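You operate a simulated robot arm through the tools that you are given. There is no shell and no other tool.

The job below is to be done with a simulated robot arm. You get a single attempt, and the scene is never put back.

Task
Copy scans (a) and (c) to drive D-25, eject it and put it back in the purple drive rack.
Fine: use slot A; copy no other scan; Next moves the mark down the list.

It is judged by the outcome, as a careful person would: the job done as asked, and still so three seconds after it is handed in. It fails if anything else is knocked over, pushed out of place, dropped, spilled or broken.

Robot
A 7-joint arm with a three-finger gripper, fixed in place. Base frame: the origin is at the foot of the arm, x ahead of it, y to its left, z up; the work surface is at about z = 0.78. Lengths are in m, angles in degrees, forces in N, time in s.
Its first joint turns from -166.0 to 166.0 degrees. Payload 2.69 kg.
The tool frame sits at the grasp point between the pads (the TCP): z along the fingers, y along the line on which they close. The tips reach 0.03 m beyond it. The gripper opens to 0.128 m. The gripper's body begins 0.117 m behind the TCP.
Orientation is told as [roll, pitch, yaw] about the base's x, y, z axes, in that order, counted from this pose: with the fingers straight down and closing along the base's y, the tool's x points along the base's -x, its y along +y and its z along -z.

Tools
- The arm moves only by the tool jog_arm. Its argument "deltas" is a list of rows, each a list of 7 numbers: the closure in counts, from 0 (fully open) to 255 (shut), then the shift along the base's x, y, z in m, then the turn, a rotation vector about the base's x, y, z in degrees. In form: [[fingers, x, y, z, ax, ay, az], ...]. A call has 1 to 20 rows; each row shifts and turns the commanded pose from where the row before left it. Rows are played at 5 a second. More than 0.05 m and 8.6 degrees between two rows, or a gripper value outside its range, and nothing of the call is played. A pose out of reach is approached as far as the arm can. The call stops where the force on the tool passes 90 N (or 10 N more than at its start, if that is more) or the arm is blocked; 0.2 s more then pass. Each finger halts on what it meets, pressing with about 42 N; the grip force reading is that of the motor and also rises with nothing between the fingers. The clock runs only during rows and for 0.2 s after the last one: add rows that do not move to give the fingers time. It gives the time, the measured TCP pose, the force on the tool (base axes), the opening and the grip force at its end, in the units of the frame above (readings bear some noise), with the torque about the TCP (base axes, N m) and any sound that the robot's microphone picked up.
- Cameras (640 x 400 px; columns grow to the right, rows downward): "scene" is fixed at [0.049, 0.4984, 1.4073]; the picture's right is [0.44, -0.90, 0.00], its down [-0.62, -0.30, -0.72] and it looks along [0.65, 0.32, -0.69] (base axes); focal length 321 px, centre (320, 200). "wrist" rides on the gripper at [0.058, 0.054, -0.131] in the tool frame; the picture's right is [-0.68, 0.74, 0.00], its down [-0.62, -0.57, -0.55] and it looks along [-0.40, -0.37, 0.84] (tool axes); focal length 234 px, centre (320, 200). There is no depth. A picture from a camera that has moved, and an enlarged one, comes with that camera's place and axes in the base frame and with its lens.
- camera(camera): a new picture of that camera. The clock stands still meanwhile.
- lift_body(by): slides the trunk up (or, below 0, down) by that many m; the arm rides with it, the base frame stays. It gives what a move gives, with no picture.
- inspect(camera, box): a new picture of the part [left, top, right, bottom] of that camera's present view, enlarged. The clock stands still meanwhile.
- close_job(): hands the job in; it is judged then, once.

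Places have to be worked out from the pictures, the camera data and where the tool is seen. Open the gripper and draw the arm clear of the work before you hand the job in, unless the task says otherwise.

The tools are called after ">>>" as name(argument=value, ...) on one line, values as JSON. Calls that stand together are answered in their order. jog_arm: Moves the arm, as the interface text tells. Its arguments: {"type":"object","properties":{"deltas":{"type":"array"}},"required":["deltas"]} The other tools are called the same way: lift_body (by) slides the trunk up or down; camera (camera) takes a picture; inspect (camera, box) takes an enlarged picture of a part of a camera's view; close_job () hands the job in.

At the start:

```text
time: 0.0
tool_pos: [0.2951, 0.7189, 1.1151]
ee_rot: [0.1, 0.1, 0.0]
ft_force: [0.1, -0.5, 0.1]
moment: [0.0, -0.02, -0.01]
opening: 0.1282
grip_force: 0.0
trunk travel left (down, up): [-0.15, 0.2]
```

scene: 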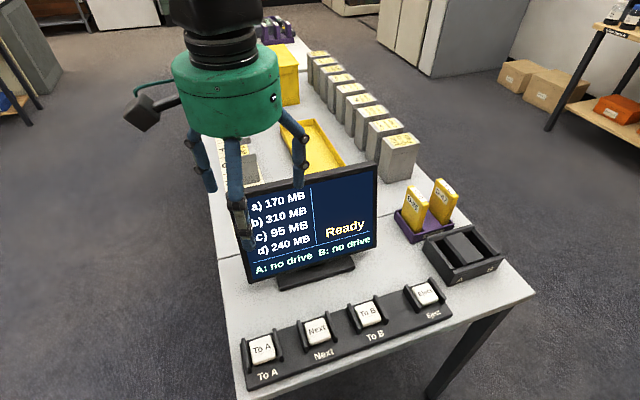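
wrist: 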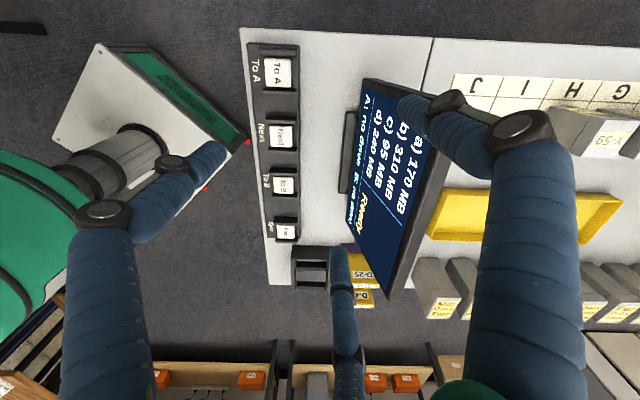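

I'll start by taking enlarged views of the drive rack, the dock and the button panel to read the labels and locate things.

>>> inspect(camera="scene", box=[380, 160, 540, 300])

>>> inspect(camera="scene", box=[230, 260, 460, 400])

>>> inspect(camera="scene", box=[230, 150, 400, 290])

>>> inspect(camera="scene", box=[180, 0, 420, 200])

>>> inspect(camera="wrist", box=[240, 200, 440, 320])

```text
2.86 times, centred on (460, 230) of scene
camera zoom: at [0.049, 0.4984, 1.4073], right [0.44, -0.9, 0.0], down [-0.62, -0.3, -0.72], along [0.65, 0.32, -0.69], focal length 916 px, centre (-80, 114)
```

zoom: 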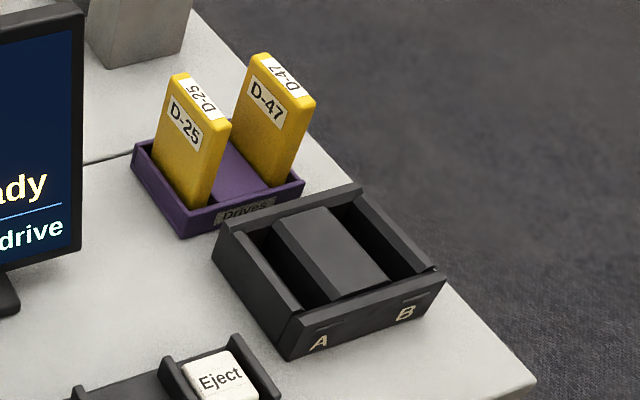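

```text
2.78 times, centred on (345, 330) of scene
camera zoom: at [0.049, 0.4984, 1.4073], right [0.44, -0.9, 0.0], down [-0.62, -0.3, -0.72], along [0.65, 0.32, -0.69], focal length 892 px, centre (250, -162)
```

zoom: 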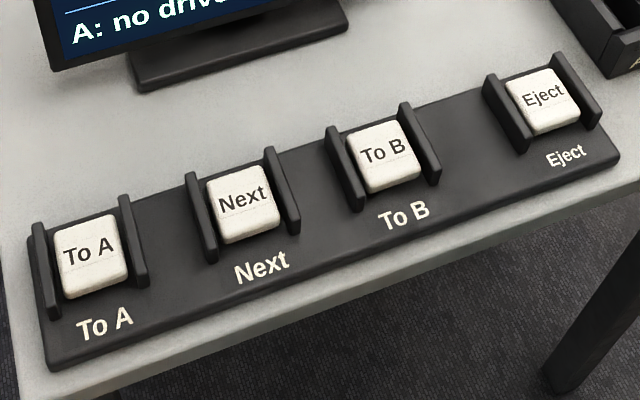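

```text
2.86 times, centred on (315, 220) of scene
camera zoom: at [0.049, 0.4984, 1.4073], right [0.44, -0.9, 0.0], down [-0.62, -0.3, -0.72], along [0.65, 0.32, -0.69], focal length 916 px, centre (334, 143)
```

zoom: 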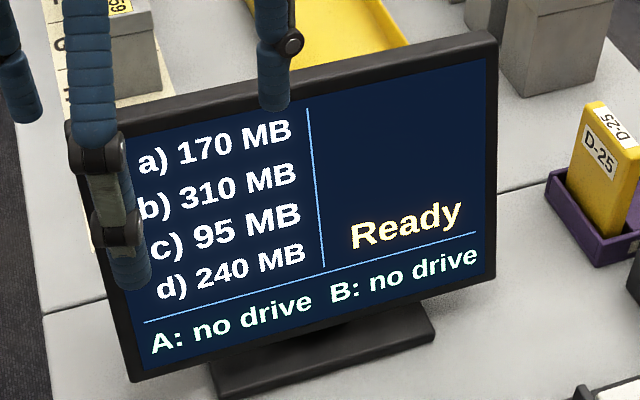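

```text
2.00 times, centred on (300, 100) of scene
camera zoom: at [0.049, 0.4984, 1.4073], right [0.44, -0.9, 0.0], down [-0.62, -0.3, -0.72], along [0.65, 0.32, -0.69], focal length 642 px, centre (360, 400)
```

zoom: 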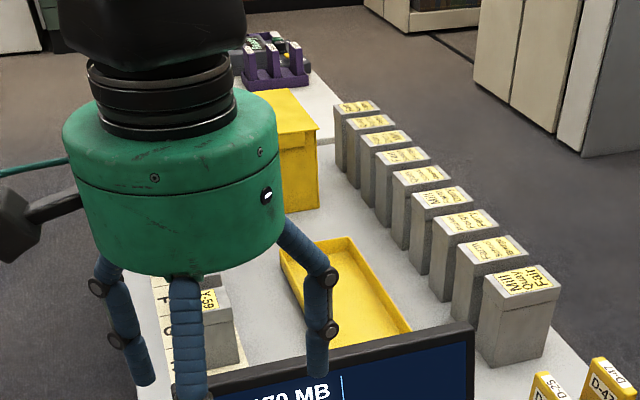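

```text
3.20 times, centred on (340, 260) of wrist
camera zoom: at [0.236, 0.772, 1.2457], right [0.68, 0.74, 0.0], down [0.62, -0.57, 0.55], along [0.4, -0.37, -0.84], focal length 749 px, centre (256, 8)
```

zoom: 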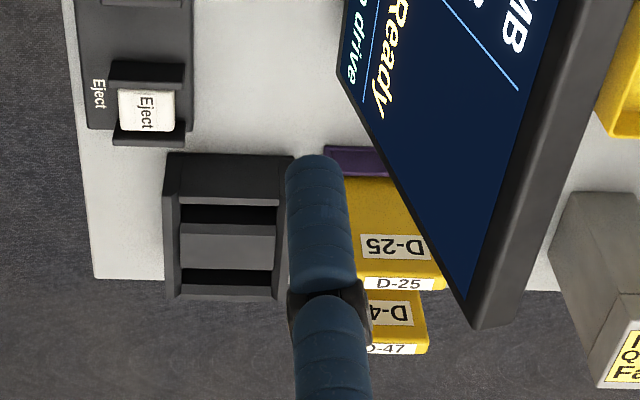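

The panel row runs at about -45° in the base frame: To A ≈ (0.214, 0.696), Next ≈ (0.291, 0.623), To B ≈ (0.364, 0.548), Eject ≈ (0.456, 0.456). The dock is near (0.60, 0.40) and D-25 near (0.667, 0.537). I'll turn the tool 45° and move to a viewing pose above Eject to look at the dock and rack.

>>> jog_arm(deltas=[[0, 0.015, -0.03, 0.01, 0, 0, 6], [0, 0.015, -0.03, 0.01, 0, 0, 6], [0, 0.015, -0.03, 0, 0, 0, 6], [0, 0.015, -0.03, 0, 0, 0, 6], [0, 0.015, -0.03, 0, 0, 0, 6], [0, 0.02, -0.035, 0, 0, 0, 6], [0, 0.02, -0.035, 0, 0, 0, 6], [0, 0.02, -0.039, 0, 0, 0, 3], [0, 0, 0, 0, 0, 0, 0]])

```text
time: 2.0
tool_pos: [0.4288, 0.4535, 1.1324]
ee_rot: [0.0, 0.0, 45.1]
ft_force: [1.1, -0.6, 0.5]
moment: [0.08, 0.02, 0.02]
opening: 0.1279
grip_force: 0.0
trunk travel left (down, up): [-0.15, 0.2]
```

The arm reached the viewing pose (0.429, 0.454, 1.132), yaw 45°. Now I take both pictures.

>>> camera(camera="scene")

>>> camera(camera="wrist")

```text
taken
```

scene: 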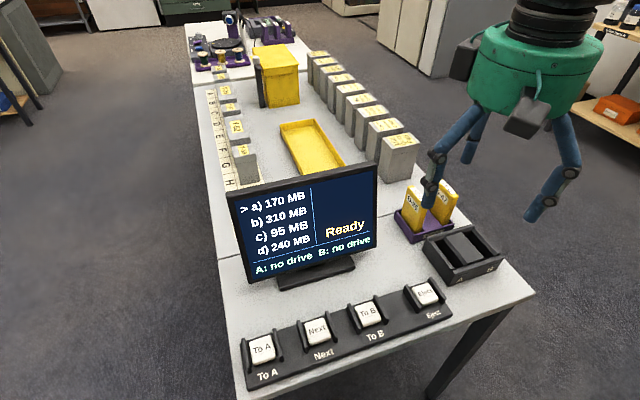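

```text
taken
camera wrist: at [0.35, 0.4504, 1.2627], right [-0.04, 1.0, 0.0], down [0.84, 0.04, 0.55], along [0.55, 0.02, -0.84], focal length 234 px, centre (320, 200)
```

wrist: 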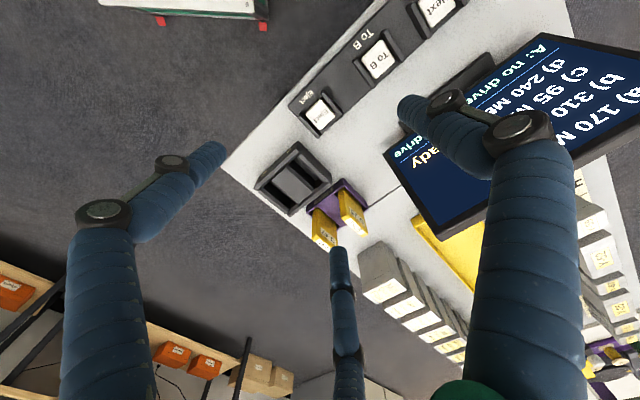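

The mark is already at (a) and the status is Ready. The gripper seems to have three visible fingers, so before going near anything I'll shut it here in free space and look at how it closes.

>>> jog_arm(deltas=[[255, 0, 0, 0, 0, 0, 0], [255, 0, 0, 0, 0, 0, 0], [255, 0, 0, 0, 0, 0, 0], [255, 0, 0, 0, 0, 0, 0]])

>>> inspect(camera="scene", box=[380, 0, 640, 300])

>>> camera(camera="wrist")

```text
time: 3.0
tool_pos: [0.4285, 0.4552, 1.1323]
ee_rot: [0.0, 0.0, 45.1]
ft_force: [0.2, -0.1, -0.4]
moment: [0.0, 0.0, 0.01]
opening: 0.0024
grip_force: 31.2
trunk travel left (down, up): [-0.15, 0.2]
```

```text
1.33 times, centred on (510, 150) of scene
camera zoom: at [0.049, 0.4984, 1.4073], right [0.44, -0.9, 0.0], down [-0.62, -0.3, -0.72], along [0.65, 0.32, -0.69], focal length 428 px, centre (67, 267)
```

zoom: 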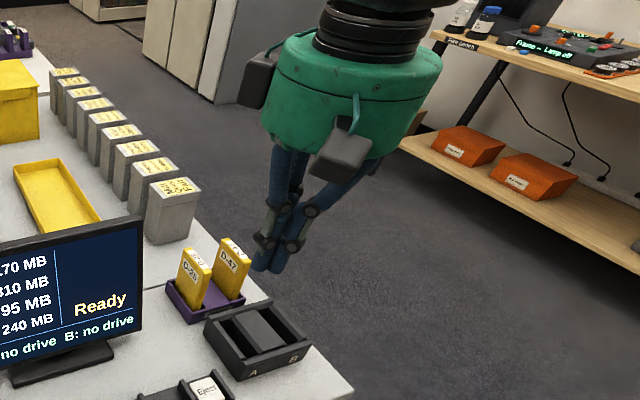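

```text
taken
camera wrist: at [0.3497, 0.4516, 1.2624], right [-0.04, 1.0, 0.0], down [0.84, 0.04, 0.55], along [0.55, 0.02, -0.84], focal length 234 px, centre (320, 200)
```

wrist: 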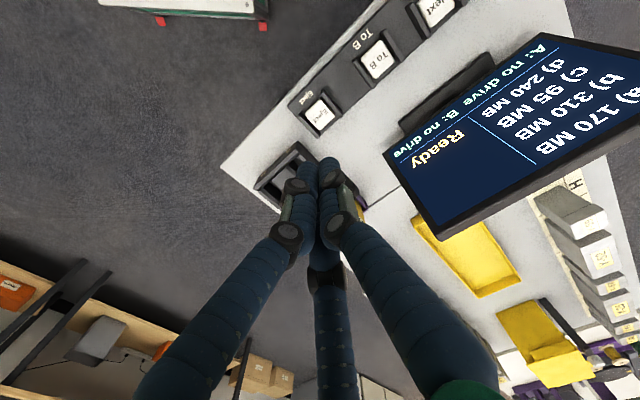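

Visually all three fingers converge on the TCP line, closing to about 0.002 m. I'll open again and take enlarged views of the dock and rack from both cameras to triangulate.

>>> jog_arm(deltas=[[0, 0, 0, 0, 0, 0, 0], [0, 0, 0, 0, 0, 0, 0], [0, 0, 0, 0, 0, 0, 0], [0, 0, 0, 0, 0, 0, 0]])

>>> inspect(camera="wrist", box=[240, 130, 400, 250])

>>> inspect(camera="scene", box=[390, 170, 510, 250])

>>> inspect(camera="scene", box=[410, 215, 530, 290])

```text
time: 4.0
tool_pos: [0.4279, 0.4552, 1.1313]
ee_rot: [0.0, 0.0, 45.0]
ft_force: [0.5, 0.5, 0.8]
moment: [0.0, -0.04, -0.07]
opening: 0.1281
grip_force: 0.2
trunk travel left (down, up): [-0.15, 0.2]
```

```text
3.33 times, centred on (320, 190) of wrist
camera zoom: at [0.3497, 0.4516, 1.2624], right [-0.04, 1.0, 0.0], down [0.84, 0.04, 0.55], along [0.55, 0.02, -0.84], focal length 781 px, centre (320, 233)
```

zoom: 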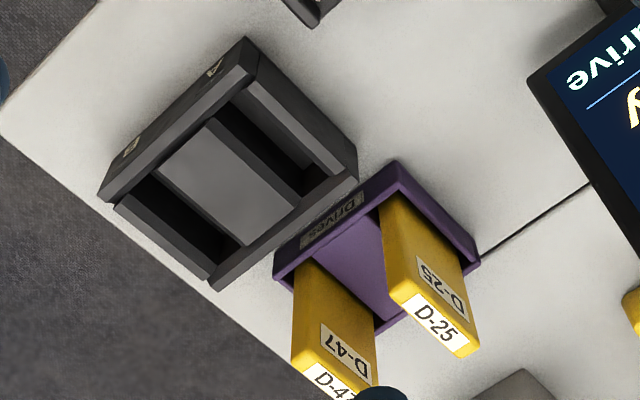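

```text
5.00 times, centred on (450, 210) of scene
camera zoom: at [0.049, 0.4984, 1.4073], right [0.44, -0.9, 0.0], down [-0.62, -0.3, -0.72], along [0.65, 0.32, -0.69], focal length 1604 px, centre (-330, 150)
```

zoom: 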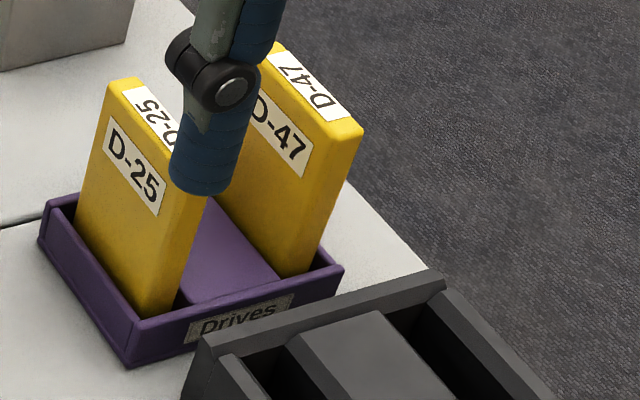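

```text
5.33 times, centred on (470, 252) of scene
camera zoom: at [0.049, 0.4984, 1.4073], right [0.44, -0.9, 0.0], down [-0.62, -0.3, -0.72], along [0.65, 0.32, -0.69], focal length 1711 px, centre (-480, -80)
```

zoom: 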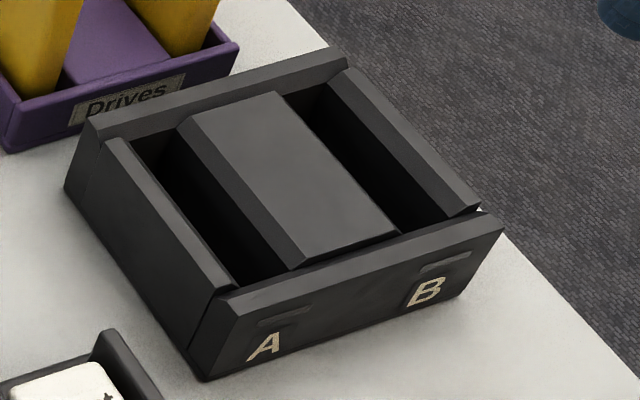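

From two views, D-25's top centre triangulates to about (0.655, 0.536, 0.89) and D-47's to about (0.710, 0.478, 0.89). I'll lower the wrist camera over the dock for a closer look, still well above everything.

>>> jog_arm(deltas=[[0, 0.017, -0.018, -0.03, 0, 0, 0], [0, 0.017, -0.018, -0.03, 0, 0, 0], [0, 0.016, -0.018, -0.03, 0, 0, 0], [0, 0, 0, -0.03, 0, 0, 0], [0, 0, 0, 0, 0, 0, 0]])

>>> camera(camera="wrist")

>>> inspect(camera="wrist", box=[220, 120, 420, 260])

```text
time: 5.2
tool_pos: [0.4805, 0.4046, 1.0147]
ee_rot: [0.0, -0.1, 45.0]
ft_force: [0.0, 0.3, -0.4]
moment: [-0.06, 0.0, 0.0]
opening: 0.1279
grip_force: 0.1
trunk travel left (down, up): [-0.15, 0.2]
```

```text
taken
camera wrist: at [0.4031, 0.4014, 1.1451], right [-0.04, 1.0, 0.0], down [0.84, 0.04, 0.55], along [0.55, 0.02, -0.84], focal length 234 px, centre (320, 200)
```

wrist: 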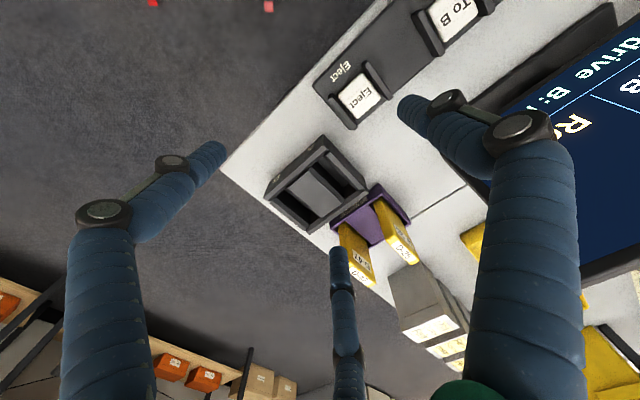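

```text
2.86 times, centred on (320, 190) of wrist
camera zoom: at [0.4031, 0.4014, 1.1451], right [-0.04, 1.0, 0.0], down [0.84, 0.04, 0.55], along [0.55, 0.02, -0.84], focal length 669 px, centre (320, 229)
```

zoom: 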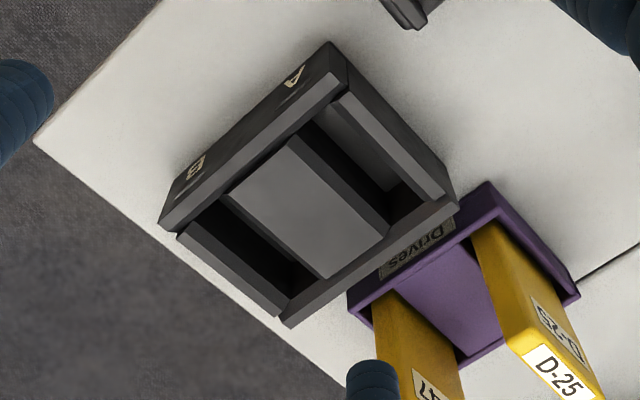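

Zooming tightly on slot A and on the drive tops from here.

>>> inspect(camera="wrist", box=[270, 130, 390, 205])

>>> inspect(camera="wrist", box=[330, 180, 430, 270])

>>> inspect(camera="scene", box=[380, 170, 540, 300])

```text
5.33 times, centred on (330, 168) of wrist
camera zoom: at [0.4031, 0.4014, 1.1451], right [-0.04, 1.0, 0.0], down [0.84, 0.04, 0.55], along [0.55, 0.02, -0.84], focal length 1249 px, centre (267, 373)
```

zoom: 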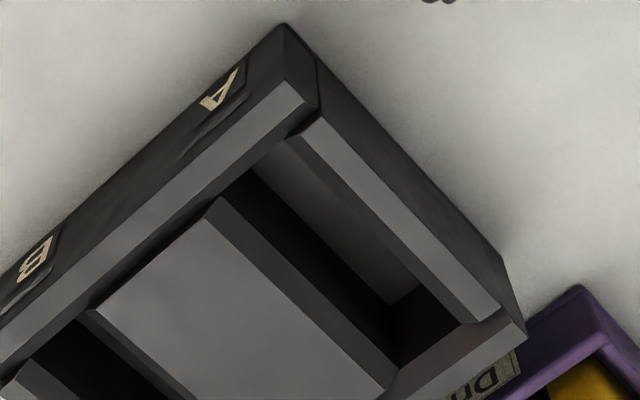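

```text
4.44 times, centred on (380, 225) of wrist
camera zoom: at [0.4031, 0.4014, 1.1451], right [-0.04, 1.0, 0.0], down [0.84, 0.04, 0.55], along [0.55, 0.02, -0.84], focal length 1041 px, centre (53, 89)
```

zoom: 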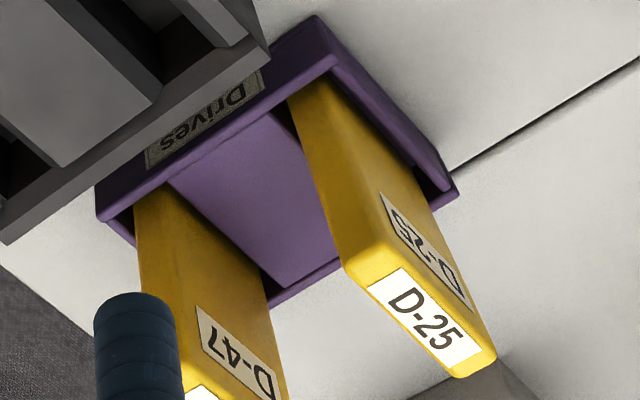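

```text
3.08 times, centred on (460, 235) of scene
camera zoom: at [0.049, 0.4984, 1.4073], right [0.44, -0.9, 0.0], down [-0.62, -0.3, -0.72], along [0.65, 0.32, -0.69], focal length 987 px, centre (-111, 92)
```

zoom: 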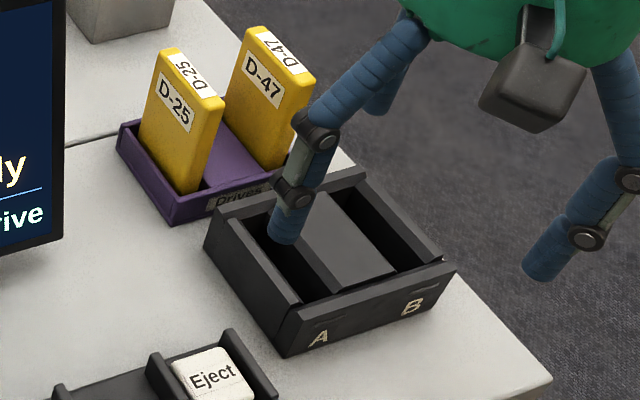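

Triangulation puts slot A's centre near (0.574, 0.429), with side-wall tops at z≈0.817 and front wall at 0.828. D-25's top centre is near (0.652, 0.536, 0.893), thin side along the panel direction, and the monitor's right edge is about 0.12 m left of it. I'll half-close the fingers and move above D-25 at a safe height.

>>> jog_arm(deltas=[[135, 0.028, 0.006, 0.01, 0, 0, 0], [135, 0.028, 0.006, 0, 0, 0, 0], [135, 0.029, 0.008, 0, 0, 0, 0], [135, 0.017, 0.022, 0, 0, 0, 0], [135, 0.017, 0.022, 0, 0, 0, 0], [135, 0.017, 0.022, 0, 0, 0, 0], [135, 0.017, 0.022, 0, 0, 0, 0], [135, 0.0185, 0.0234, 0, 0, 0, 0], [135, 0, 0, 0, 0, 0, 0], [135, 0, 0, 0, 0, 0, 0]])

>>> camera(camera="scene")

>>> camera(camera="wrist")

```text
time: 7.4
tool_pos: [0.6513, 0.5353, 1.0244]
ee_rot: [0.0, 0.0, 45.0]
ft_force: [-0.4, -0.2, 0.3]
moment: [0.0, -0.03, -0.01]
opening: 0.0603
grip_force: 0.0
trunk travel left (down, up): [-0.15, 0.2]
```

```text
taken
```

scene: 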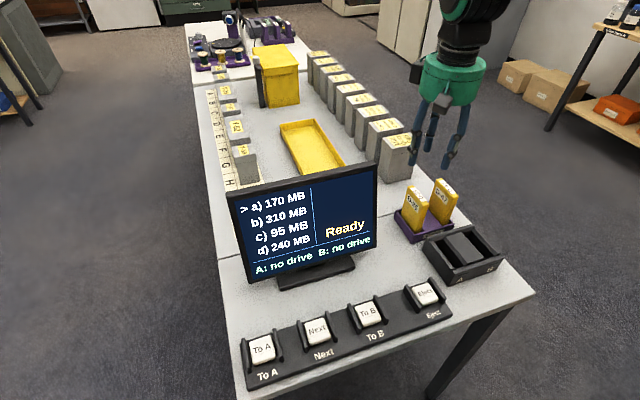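

```text
taken
camera wrist: at [0.5722, 0.5322, 1.1556], right [-0.04, 1.0, 0.0], down [0.84, 0.04, 0.55], along [0.55, 0.02, -0.84], focal length 234 px, centre (320, 200)
```

wrist: 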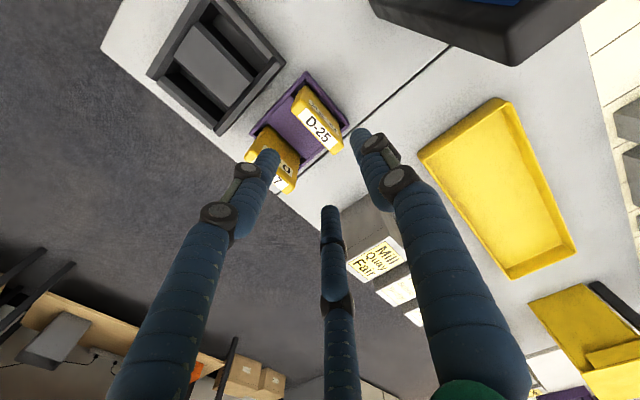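

I'm above D-25 now. I'll zoom the wrist view on the drive tops for a refined position before descending.

>>> inspect(camera="wrist", box=[240, 60, 370, 200])

>>> inspect(camera="scene", box=[385, 170, 475, 250])

```text
2.86 times, centred on (305, 130) of wrist
camera zoom: at [0.5722, 0.5322, 1.1556], right [-0.04, 1.0, 0.0], down [0.84, 0.04, 0.55], along [0.55, 0.02, -0.84], focal length 669 px, centre (363, 400)
```

zoom: 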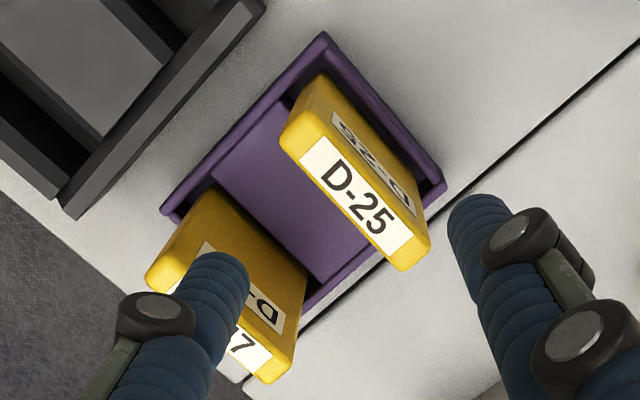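

```text
5.00 times, centred on (430, 210) of scene
camera zoom: at [0.049, 0.4984, 1.4073], right [0.44, -0.9, 0.0], down [-0.62, -0.3, -0.72], along [0.65, 0.32, -0.69], focal length 1604 px, centre (-230, 150)
```

zoom: 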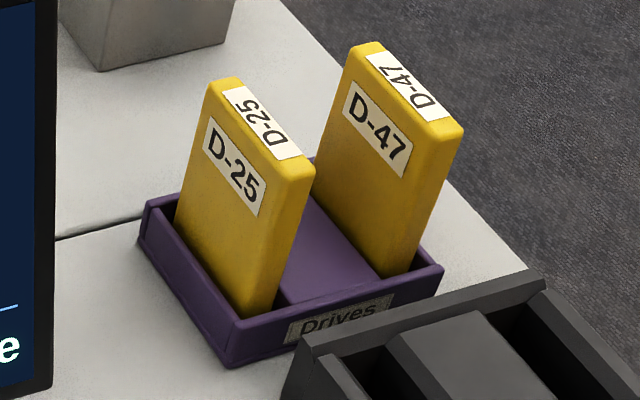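

D-25's refined top centre is about (0.648, 0.534, 0.893), within 3 mm of the TCP. I'll open to 0.08 m, descend to TCP z≈0.872 (tips at 0.842, above the rack walls), keeping the fingers open for a check.

>>> jog_arm(deltas=[[96, -0.0025, -0.0015, 0, 0, 0, 0], [96, 0, 0, -0.03, 0, 0, 0], [96, 0, 0, -0.03, 0, 0, 0], [96, 0, 0, -0.02, 0, 0, 0], [96, 0, 0, -0.02, 0, 0, 0], [96, 0, 0, -0.02, 0, 0, 0], [96, 0, 0, -0.015, 0, 0, 0], [96, 0, 0, -0.015, 0, 0, 0], [96, 0, 0, 0, 0, 0, 0]])

>>> inspect(camera="scene", box=[370, 110, 510, 260])

>>> camera(camera="wrist")

```text
time: 9.4
tool_pos: [0.649, 0.5353, 0.8737]
ee_rot: [0.0, -0.1, 45.0]
ft_force: [0.1, 0.6, -0.4]
moment: [-0.01, 0.0, 0.02]
opening: 0.0801
grip_force: 0.1
trunk travel left (down, up): [-0.15, 0.2]
```

```text
2.67 times, centred on (440, 185) of scene
camera zoom: at [0.049, 0.4984, 1.4073], right [0.44, -0.9, 0.0], down [-0.62, -0.3, -0.72], along [0.65, 0.32, -0.69], focal length 855 px, centre (0, 240)
```

zoom: 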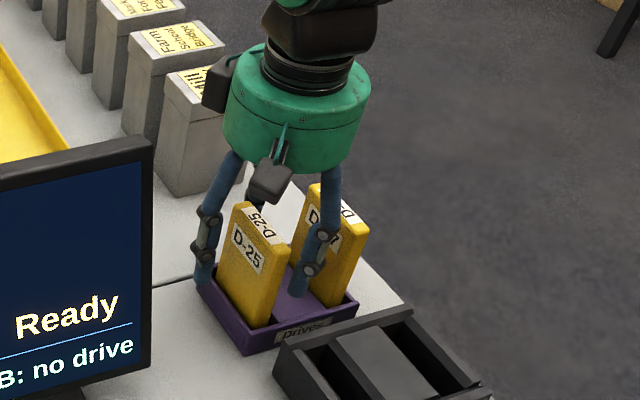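

```text
taken
camera wrist: at [0.5698, 0.5324, 1.0048], right [-0.04, 1.0, 0.0], down [0.84, 0.04, 0.55], along [0.55, 0.02, -0.84], focal length 234 px, centre (320, 200)
```

wrist: 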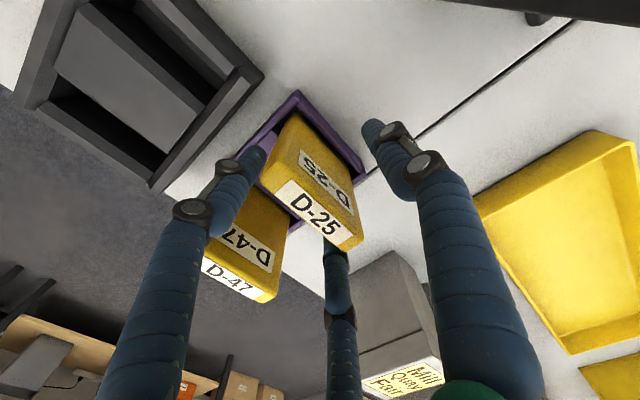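

The drive sits between the open fingers with nothing touched (force ~0). I close on it and wait for the fingers to settle.

>>> jog_arm(deltas=[[180, 0, 0, 0, 0, 0, 0], [200, 0, 0, 0, 0, 0, 0], [255, 0, 0, 0, 0, 0, 0], [255, 0, 0, 0, 0, 0, 0], [255, 0, 0, 0, 0, 0, 0]])

>>> inspect(camera="scene", box=[370, 110, 510, 260])

>>> camera(camera="wrist")

```text
time: 10.6
tool_pos: [0.6487, 0.5356, 0.8731]
ee_rot: [0.0, 0.0, 45.0]
ft_force: [8.2, -6.5, -0.1]
moment: [-0.42, -0.43, 0.03]
opening: 0.0275
grip_force: 41.9
trunk travel left (down, up): [-0.15, 0.2]
```

```text
2.67 times, centred on (440, 185) of scene
camera zoom: at [0.049, 0.4984, 1.4073], right [0.44, -0.9, 0.0], down [-0.62, -0.3, -0.72], along [0.65, 0.32, -0.69], focal length 855 px, centre (0, 240)
```

zoom: 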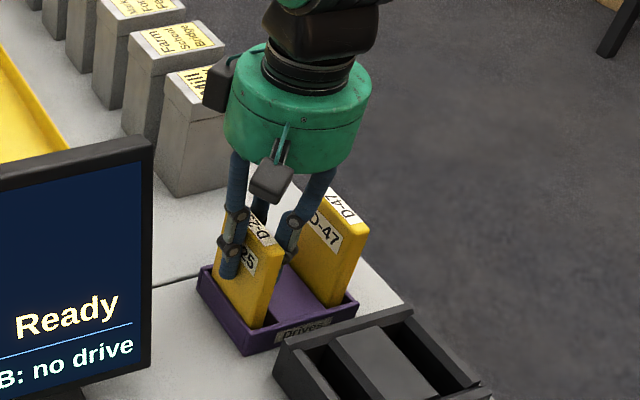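

```text
taken
camera wrist: at [0.5701, 0.5319, 1.0049], right [-0.04, 1.0, 0.0], down [0.84, 0.04, 0.55], along [0.55, 0.02, -0.84], focal length 234 px, centre (320, 200)
```

wrist: 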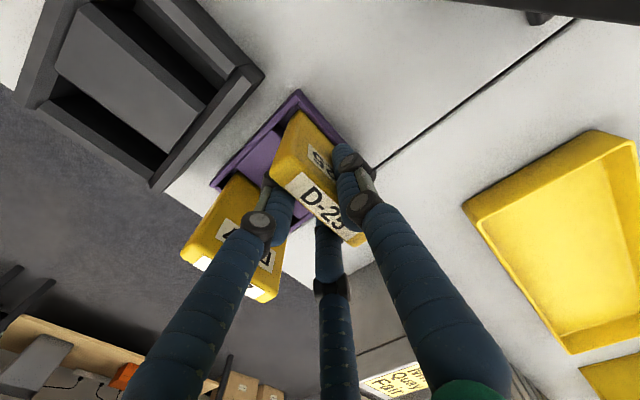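

The fingers stopped at 0.0275 m with about 10 N sideways, so the drive may be pushed off-centre or tilted a bit in the rack. I'll zoom in before lifting.

>>> inspect(camera="scene", box=[390, 170, 470, 250])

>>> inspect(camera="wrist", box=[200, 80, 400, 260])

```text
5.00 times, centred on (430, 210) of scene
camera zoom: at [0.049, 0.4984, 1.4073], right [0.44, -0.9, 0.0], down [-0.62, -0.3, -0.72], along [0.65, 0.32, -0.69], focal length 1604 px, centre (-230, 150)
```

zoom: 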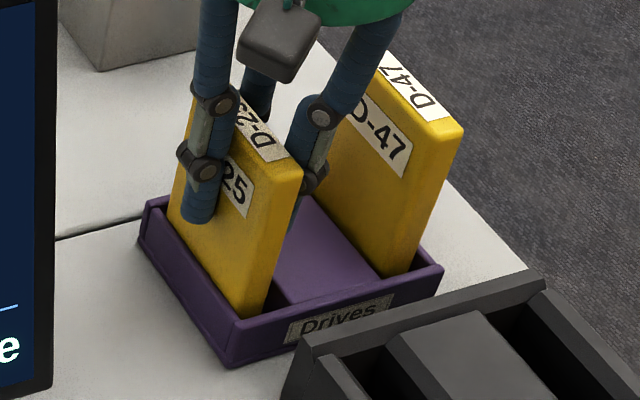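

```text
2.22 times, centred on (300, 170) of wrist
camera zoom: at [0.5701, 0.5319, 1.0049], right [-0.04, 1.0, 0.0], down [0.84, 0.04, 0.55], along [0.55, 0.02, -0.84], focal length 520 px, centre (364, 267)
```

zoom: 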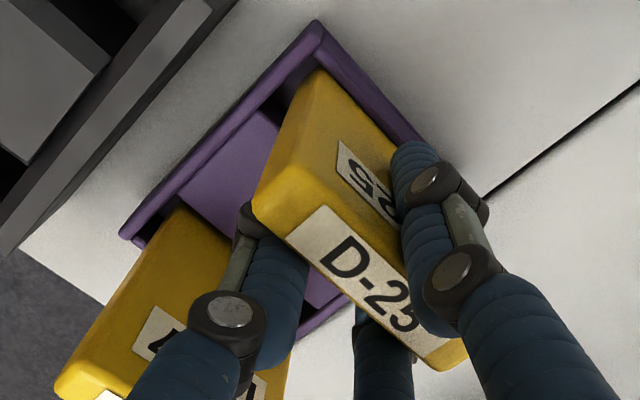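

The shift pattern (thumb side vs. two-finger side) fits a three-point centring grip on a ~0.02 m thick drive, which puts the drive about 3–4 mm toward the thumb side of the TCP. I'll shift 3 mm back along the closing line to relieve the side load, then lift straight up 0.10 m.

>>> jog_arm(deltas=[[255, 0.0022, -0.0022, 0, 0, 0, 0], [255, 0, 0, 0.005, 0, 0, 0], [255, 0, 0, 0.01, 0, 0, 0], [255, 0, 0, 0.015, 0, 0, 0], [255, 0, 0, 0.02, 0, 0, 0], [255, 0, 0, 0.025, 0, 0, 0], [255, 0, 0, 0.025, 0, 0, 0], [255, 0, 0, 0, 0, 0, 0]])

>>> inspect(camera="scene", box=[370, 90, 510, 260])

>>> camera(camera="wrist")

```text
time: 12.4
tool_pos: [0.6516, 0.5329, 0.9748]
ee_rot: [0.0, 0.0, 44.9]
ft_force: [-0.1, -0.2, -0.7]
moment: [-0.01, -0.03, 0.0]
opening: 0.0278
grip_force: 42.2
trunk travel left (down, up): [-0.15, 0.2]
```

```text
2.35 times, centred on (440, 175) of scene
camera zoom: at [0.049, 0.4984, 1.4073], right [0.44, -0.9, 0.0], down [-0.62, -0.3, -0.72], along [0.65, 0.32, -0.69], focal length 755 px, centre (38, 259)
```

zoom: 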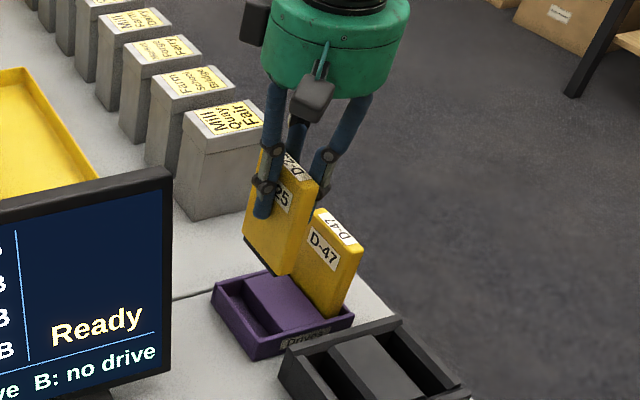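

```text
taken
camera wrist: at [0.5716, 0.5291, 1.1058], right [-0.04, 1.0, 0.0], down [0.84, 0.04, 0.55], along [0.55, 0.02, -0.84], focal length 234 px, centre (320, 200)
```

wrist: 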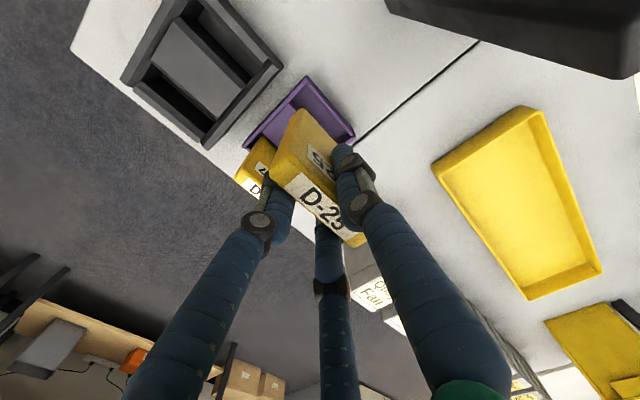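

D-25 is lifted, rack and D-47 undisturbed. I'll zoom in on the held drive and the emptied rack slot to measure the drive's offset in the grip.

>>> inspect(camera="scene", box=[400, 140, 480, 240])

>>> inspect(camera="wrist", box=[220, 60, 390, 260])

```text
4.00 times, centred on (440, 190) of scene
camera zoom: at [0.049, 0.4984, 1.4073], right [0.44, -0.9, 0.0], down [-0.62, -0.3, -0.72], along [0.65, 0.32, -0.69], focal length 1283 px, centre (-160, 240)
```

zoom: 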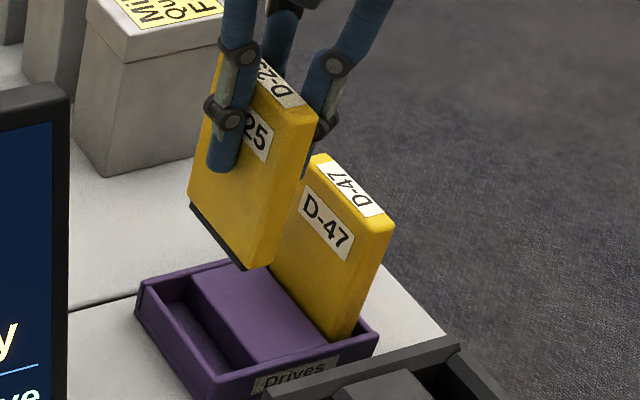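

```text
2.00 times, centred on (305, 160) of wrist
camera zoom: at [0.5716, 0.5291, 1.1058], right [-0.04, 1.0, 0.0], down [0.84, 0.04, 0.55], along [0.55, 0.02, -0.84], focal length 468 px, centre (350, 280)
```

zoom: 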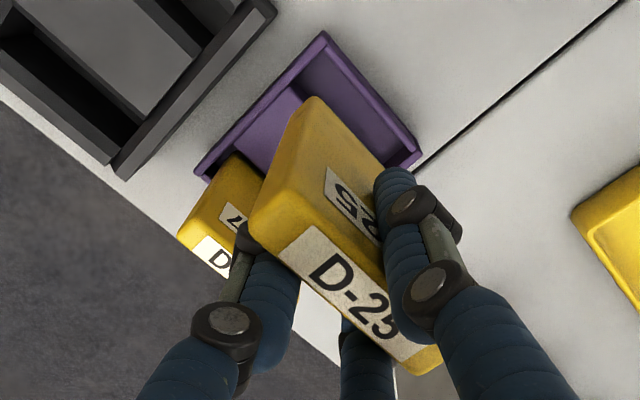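

I want finer pixel readings of the drive's near vertical edges, so I zoom tighter.

>>> inspect(camera="scene", box=[440, 155, 490, 215])

>>> inspect(camera="scene", box=[430, 195, 500, 245])

>>> inspect(camera="wrist", box=[260, 90, 380, 180])

```text
6.67 times, centred on (465, 185) of scene
camera zoom: at [0.049, 0.4984, 1.4073], right [0.44, -0.9, 0.0], down [-0.62, -0.3, -0.72], along [0.65, 0.32, -0.69], focal length 2138 px, centre (-647, 300)
```

zoom: 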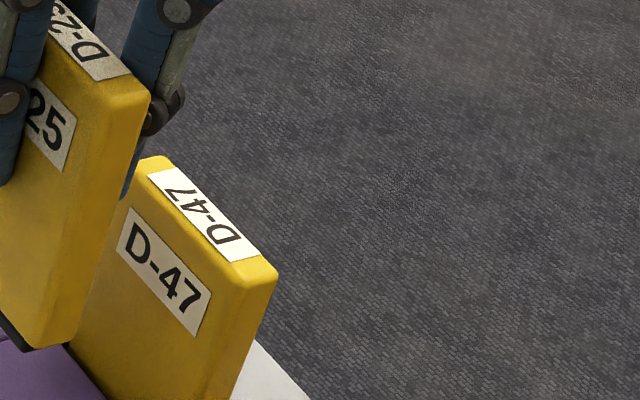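

```text
8.00 times, centred on (465, 220) of scene
camera zoom: at [0.049, 0.4984, 1.4073], right [0.44, -0.9, 0.0], down [-0.62, -0.3, -0.72], along [0.65, 0.32, -0.69], focal length 2566 px, centre (-840, 40)
```

zoom: 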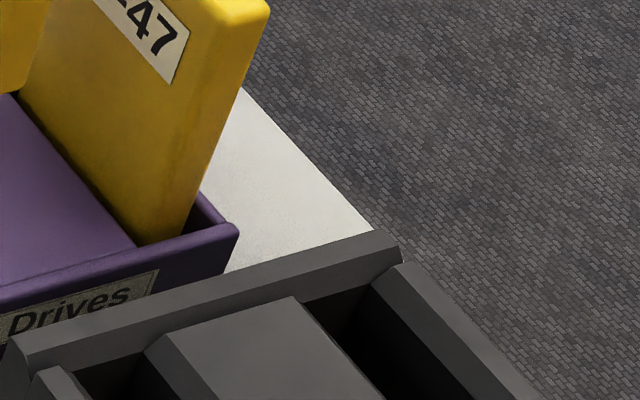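

```text
4.44 times, centred on (320, 135) of wrist
camera zoom: at [0.5716, 0.5291, 1.1058], right [-0.04, 1.0, 0.0], down [0.84, 0.04, 0.55], along [0.55, 0.02, -0.84], focal length 1041 px, centre (320, 489)
```

zoom: 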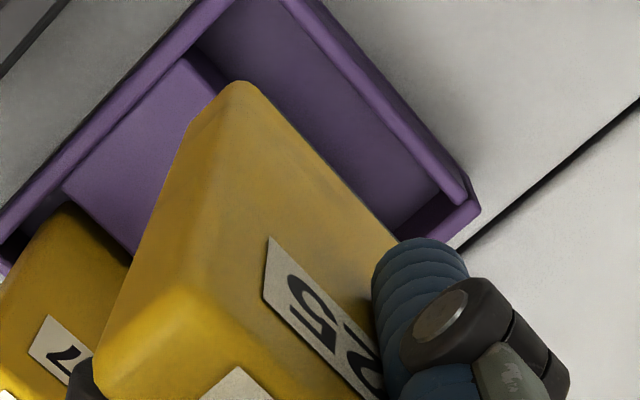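

The near bottom corner of the held drive triangulates to (0.617, 0.518, 0.890), so the drive hangs vertical with its centre about 4–5 mm to the thumb side of the TCP. For slot A (0.574, 0.429) the TCP should go to about (0.577, 0.427). I'll move there at this height.

>>> jog_arm(deltas=[[255, -0.012, -0.018, 0.0, 0, 0, 0], [255, -0.0155, -0.0221, 0, 0, 0, 0], [255, -0.0155, -0.0221, 0, 0, 0, 0], [255, -0.0155, -0.0221, 0, 0, 0, 0], [255, -0.0157, -0.0219, 0, 0, 0, 0], [255, 0, 0, 0, 0, 0, 0], [255, 0, 0, 0, 0, 0, 0]])

>>> inspect(camera="scene", box=[400, 160, 540, 300])

>>> inspect(camera="wrist", box=[200, 50, 400, 250])

```text
time: 14.0
tool_pos: [0.576, 0.4277, 0.9755]
ee_rot: [0.0, -0.1, 45.0]
ft_force: [0.2, 0.1, -2.9]
moment: [0.0, -0.01, -0.01]
opening: 0.0276
grip_force: 42.0
trunk travel left (down, up): [-0.15, 0.2]
```

```text
2.86 times, centred on (470, 230) of scene
camera zoom: at [0.049, 0.4984, 1.4073], right [0.44, -0.9, 0.0], down [-0.62, -0.3, -0.72], along [0.65, 0.32, -0.69], focal length 916 px, centre (-109, 114)
```

zoom: 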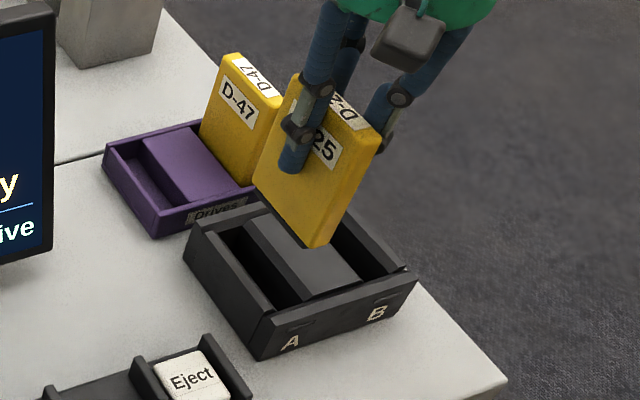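

```text
2.00 times, centred on (300, 150) of wrist
camera zoom: at [0.4973, 0.4229, 1.1055], right [-0.04, 1.0, 0.0], down [0.84, 0.04, 0.55], along [0.55, 0.02, -0.84], focal length 468 px, centre (360, 300)
```

zoom: 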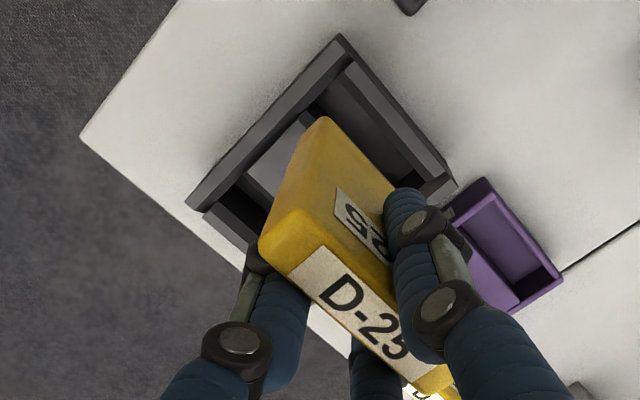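

The drive is above the dock. I lower it 0.04 m so its bottom is just above the dock walls, then check alignment closely.

>>> jog_arm(deltas=[[255, 0.0008, -0.0008, -0.015, 0, 0, 0], [255, 0, 0, -0.015, 0, 0, 0], [255, 0, 0, -0.01, 0, 0, 0], [255, 0, 0, 0, 0, 0, 0], [255, 0, 0, 0, 0, 0, 0]])

>>> inspect(camera="scene", box=[420, 190, 520, 290])

>>> inspect(camera="wrist", box=[260, 50, 400, 190])

```text
time: 15.2
tool_pos: [0.5768, 0.4259, 0.9341]
ee_rot: [0.1, 0.0, 45.0]
ft_force: [0.4, -0.1, -1.4]
moment: [0.01, -0.03, 0.01]
opening: 0.028
grip_force: 42.3
trunk travel left (down, up): [-0.15, 0.2]
```

```text
4.00 times, centred on (470, 240) of scene
camera zoom: at [0.049, 0.4984, 1.4073], right [0.44, -0.9, 0.0], down [-0.62, -0.3, -0.72], along [0.65, 0.32, -0.69], focal length 1283 px, centre (-280, 40)
```

zoom: 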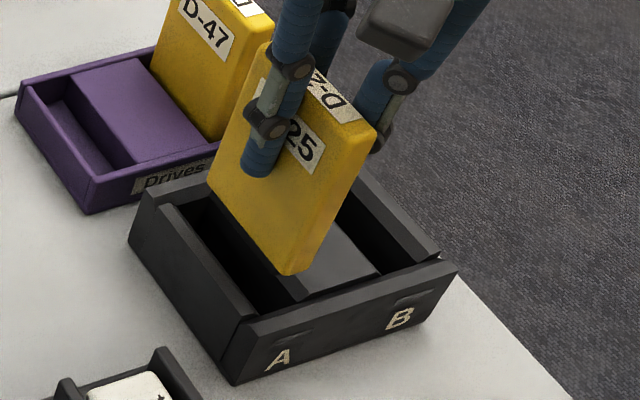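

```text
2.86 times, centred on (330, 120) of wrist
camera zoom: at [0.4982, 0.4221, 1.0647], right [-0.04, 1.0, 0.0], down [0.84, 0.04, 0.55], along [0.55, 0.02, -0.84], focal length 669 px, centre (291, 429)
```

zoom: 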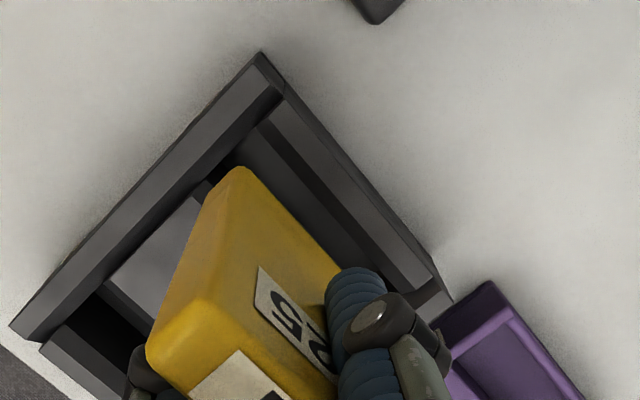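

Alignment looks good: the drive's near bottom corner is at s≈0.0945 against the slot walls 0.090–0.114, and roughly centred lengthwise. I lower 0.03 m gently and read the forces.

>>> jog_arm(deltas=[[255, 0, 0, -0.008, 0, 0, 0], [255, 0, 0, -0.008, 0, 0, 0], [255, 0, 0, -0.007, 0, 0, 0], [255, 0, 0, -0.007, 0, 0, 0], [255, 0, 0, 0, 0, 0, 0]])

>>> inspect(camera="scene", box=[420, 190, 520, 290])

>>> inspect(camera="wrist", box=[260, 50, 400, 190])

```text
time: 16.4
tool_pos: [0.576, 0.4253, 0.904]
ee_rot: [0.0, -0.1, 44.9]
ft_force: [0.0, -0.2, -2.4]
moment: [0.02, 0.0, -0.01]
opening: 0.0274
grip_force: 42.3
trunk travel left (down, up): [-0.15, 0.2]
```

```text
4.00 times, centred on (470, 240) of scene
camera zoom: at [0.049, 0.4984, 1.4073], right [0.44, -0.9, 0.0], down [-0.62, -0.3, -0.72], along [0.65, 0.32, -0.69], focal length 1283 px, centre (-280, 40)
```

zoom: 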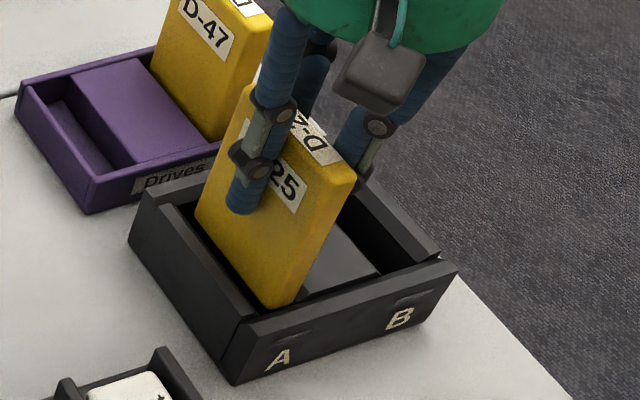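

```text
2.86 times, centred on (330, 120) of wrist
camera zoom: at [0.4974, 0.4214, 1.0355], right [-0.04, 1.0, 0.0], down [0.84, 0.04, 0.55], along [0.55, 0.02, -0.84], focal length 669 px, centre (291, 429)
```

zoom: 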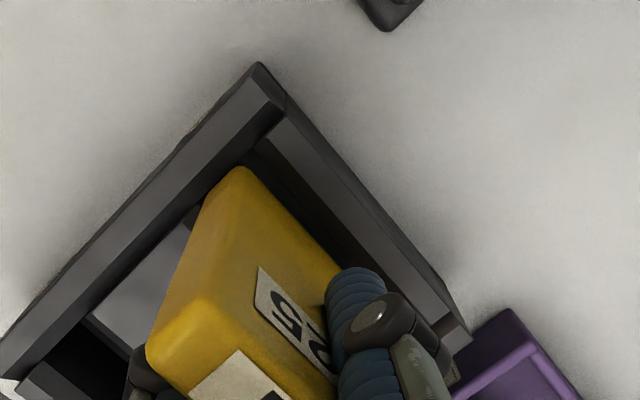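

The drive is entering slot A freely (only ~2 N). I continue down in small steps.

>>> jog_arm(deltas=[[255, 0, 0, -0.005, 0, 0, 0], [255, 0, 0, -0.005, 0, 0, 0], [255, 0, 0, -0.005, 0, 0, 0], [255, 0, 0, -0.003, 0, 0, 0], [255, 0, 0, 0, 0, 0, 0]])

```text
time: 17.6
tool_pos: [0.5771, 0.4253, 0.887]
ee_rot: [-0.1, 0.0, 44.9]
ft_force: [0.0, -0.4, -1.5]
moment: [0.03, -0.01, 0.0]
opening: 0.0276
grip_force: 42.2
trunk travel left (down, up): [-0.15, 0.2]
```

Still free at TCP z=0.887. I go on in 3 mm steps, watching for contact.

>>> jog_arm(deltas=[[255, 0, 0, -0.003, 0, 0, 0], [255, 0, 0, -0.003, 0, 0, 0], [255, 0, 0, -0.002, 0, 0, 0], [255, 0, 0, 0, 0, 0, 0]])

>>> inspect(camera="scene", box=[420, 190, 520, 290])

>>> inspect(camera="scene", box=[220, 160, 390, 290])

```text
time: 18.6
tool_pos: [0.5773, 0.4251, 0.8793]
ee_rot: [0.0, 0.0, 45.0]
ft_force: [-1.0, -0.1, -2.1]
moment: [-0.02, 0.0, -0.01]
opening: 0.0277
grip_force: 41.5
trunk travel left (down, up): [-0.15, 0.2]
```

```text
4.00 times, centred on (470, 240) of scene
camera zoom: at [0.049, 0.4984, 1.4073], right [0.44, -0.9, 0.0], down [-0.62, -0.3, -0.72], along [0.65, 0.32, -0.69], focal length 1283 px, centre (-280, 40)
```

zoom: 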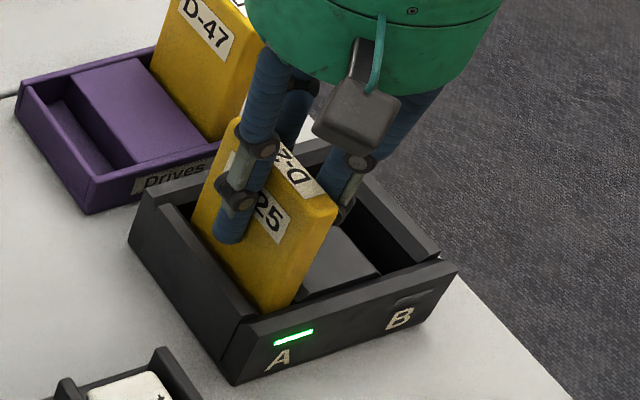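

```text
3.08 times, centred on (305, 225) of scene
camera zoom: at [0.049, 0.4984, 1.4073], right [0.44, -0.9, 0.0], down [-0.62, -0.3, -0.72], along [0.65, 0.32, -0.69], focal length 987 px, centre (366, 123)
```

zoom: 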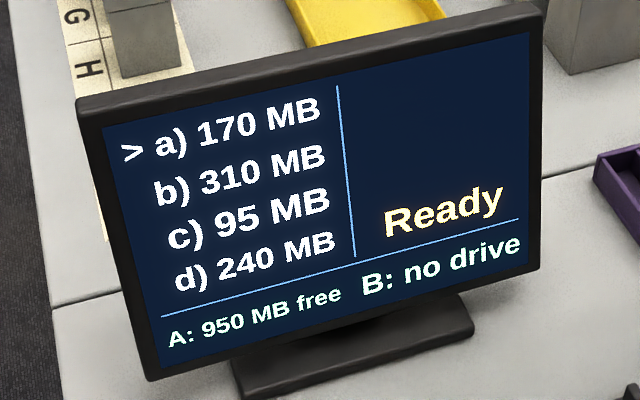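

Slot A's light is green and the monitor shows "A: 950 MB free". I lower a few more mm to find the slot floor before releasing.

>>> jog_arm(deltas=[[255, 0, 0, -0.002, 0, 0, 0], [255, 0, 0, -0.002, 0, 0, 0], [255, 0, 0, 0, 0, 0, 0]])

```text
time: 19.4
tool_pos: [0.5763, 0.4251, 0.8743]
ee_rot: [0.0, 0.0, 45.0]
ft_force: [-0.8, 0.2, -2.4]
moment: [0.02, 0.0, 0.02]
opening: 0.0277
grip_force: 42.0
trunk travel left (down, up): [-0.15, 0.2]
```

No contact yet; three more 2 mm steps (fingertips stay above the dock).

>>> jog_arm(deltas=[[255, 0, 0, -0.002, 0, 0, 0], [255, 0, 0, -0.002, 0, 0, 0], [255, 0, 0, 0, 0, 0, 0]])

```text
time: 20.2
tool_pos: [0.5768, 0.4252, 0.8749]
ee_rot: [0.0, -0.2, 45.1]
ft_force: [-6.2, -5.7, 38.0]
moment: [-0.83, 1.35, 0.08]
opening: 0.0275
grip_force: 42.2
trunk travel left (down, up): [-0.15, 0.2]
```

Floor contact reached (38 N). I back off 3 mm to relieve the load, then open slowly to release the drive.

>>> jog_arm(deltas=[[255, 0, 0, 0.002, 0, 0, 0], [255, 0, 0, 0.001, 0, 0, 0], [170, 0, 0, 0, 0, 0, 0], [130, 0, 0, 0, 0, 0, 0], [90, 0, 0, 0, 0, 0, 0], [90, 0, 0, 0, 0, 0, 0]])

>>> inspect(camera="scene", box=[420, 190, 520, 290])

>>> camera(camera="wrist")

```text
time: 21.6
tool_pos: [0.5766, 0.4258, 0.8742]
ee_rot: [0.0, 0.0, 45.1]
ft_force: [0.8, 0.3, -0.5]
moment: [-0.02, -0.01, -0.01]
opening: 0.083
grip_force: 0.1
trunk travel left (down, up): [-0.15, 0.2]
```

```text
4.00 times, centred on (470, 240) of scene
camera zoom: at [0.049, 0.4984, 1.4073], right [0.44, -0.9, 0.0], down [-0.62, -0.3, -0.72], along [0.65, 0.32, -0.69], focal length 1283 px, centre (-280, 40)
```

zoom: 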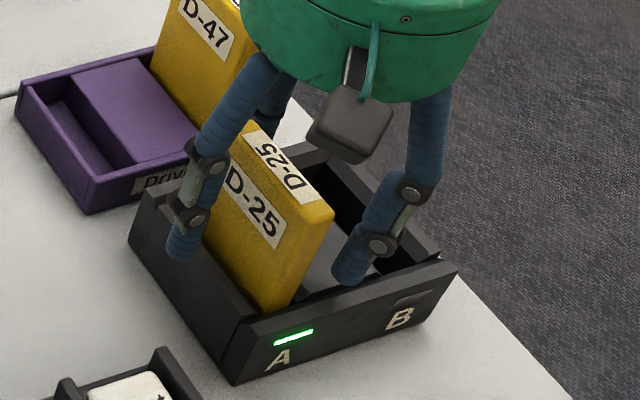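

```text
taken
camera wrist: at [0.4978, 0.4226, 1.0045], right [-0.04, 1.0, 0.0], down [0.84, 0.04, 0.55], along [0.55, 0.02, -0.84], focal length 234 px, centre (320, 200)
```

wrist: 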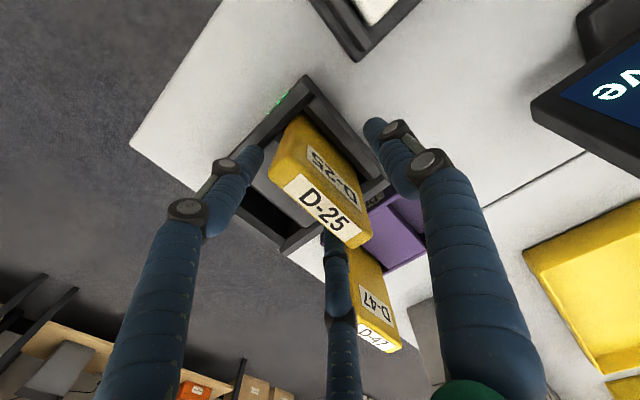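

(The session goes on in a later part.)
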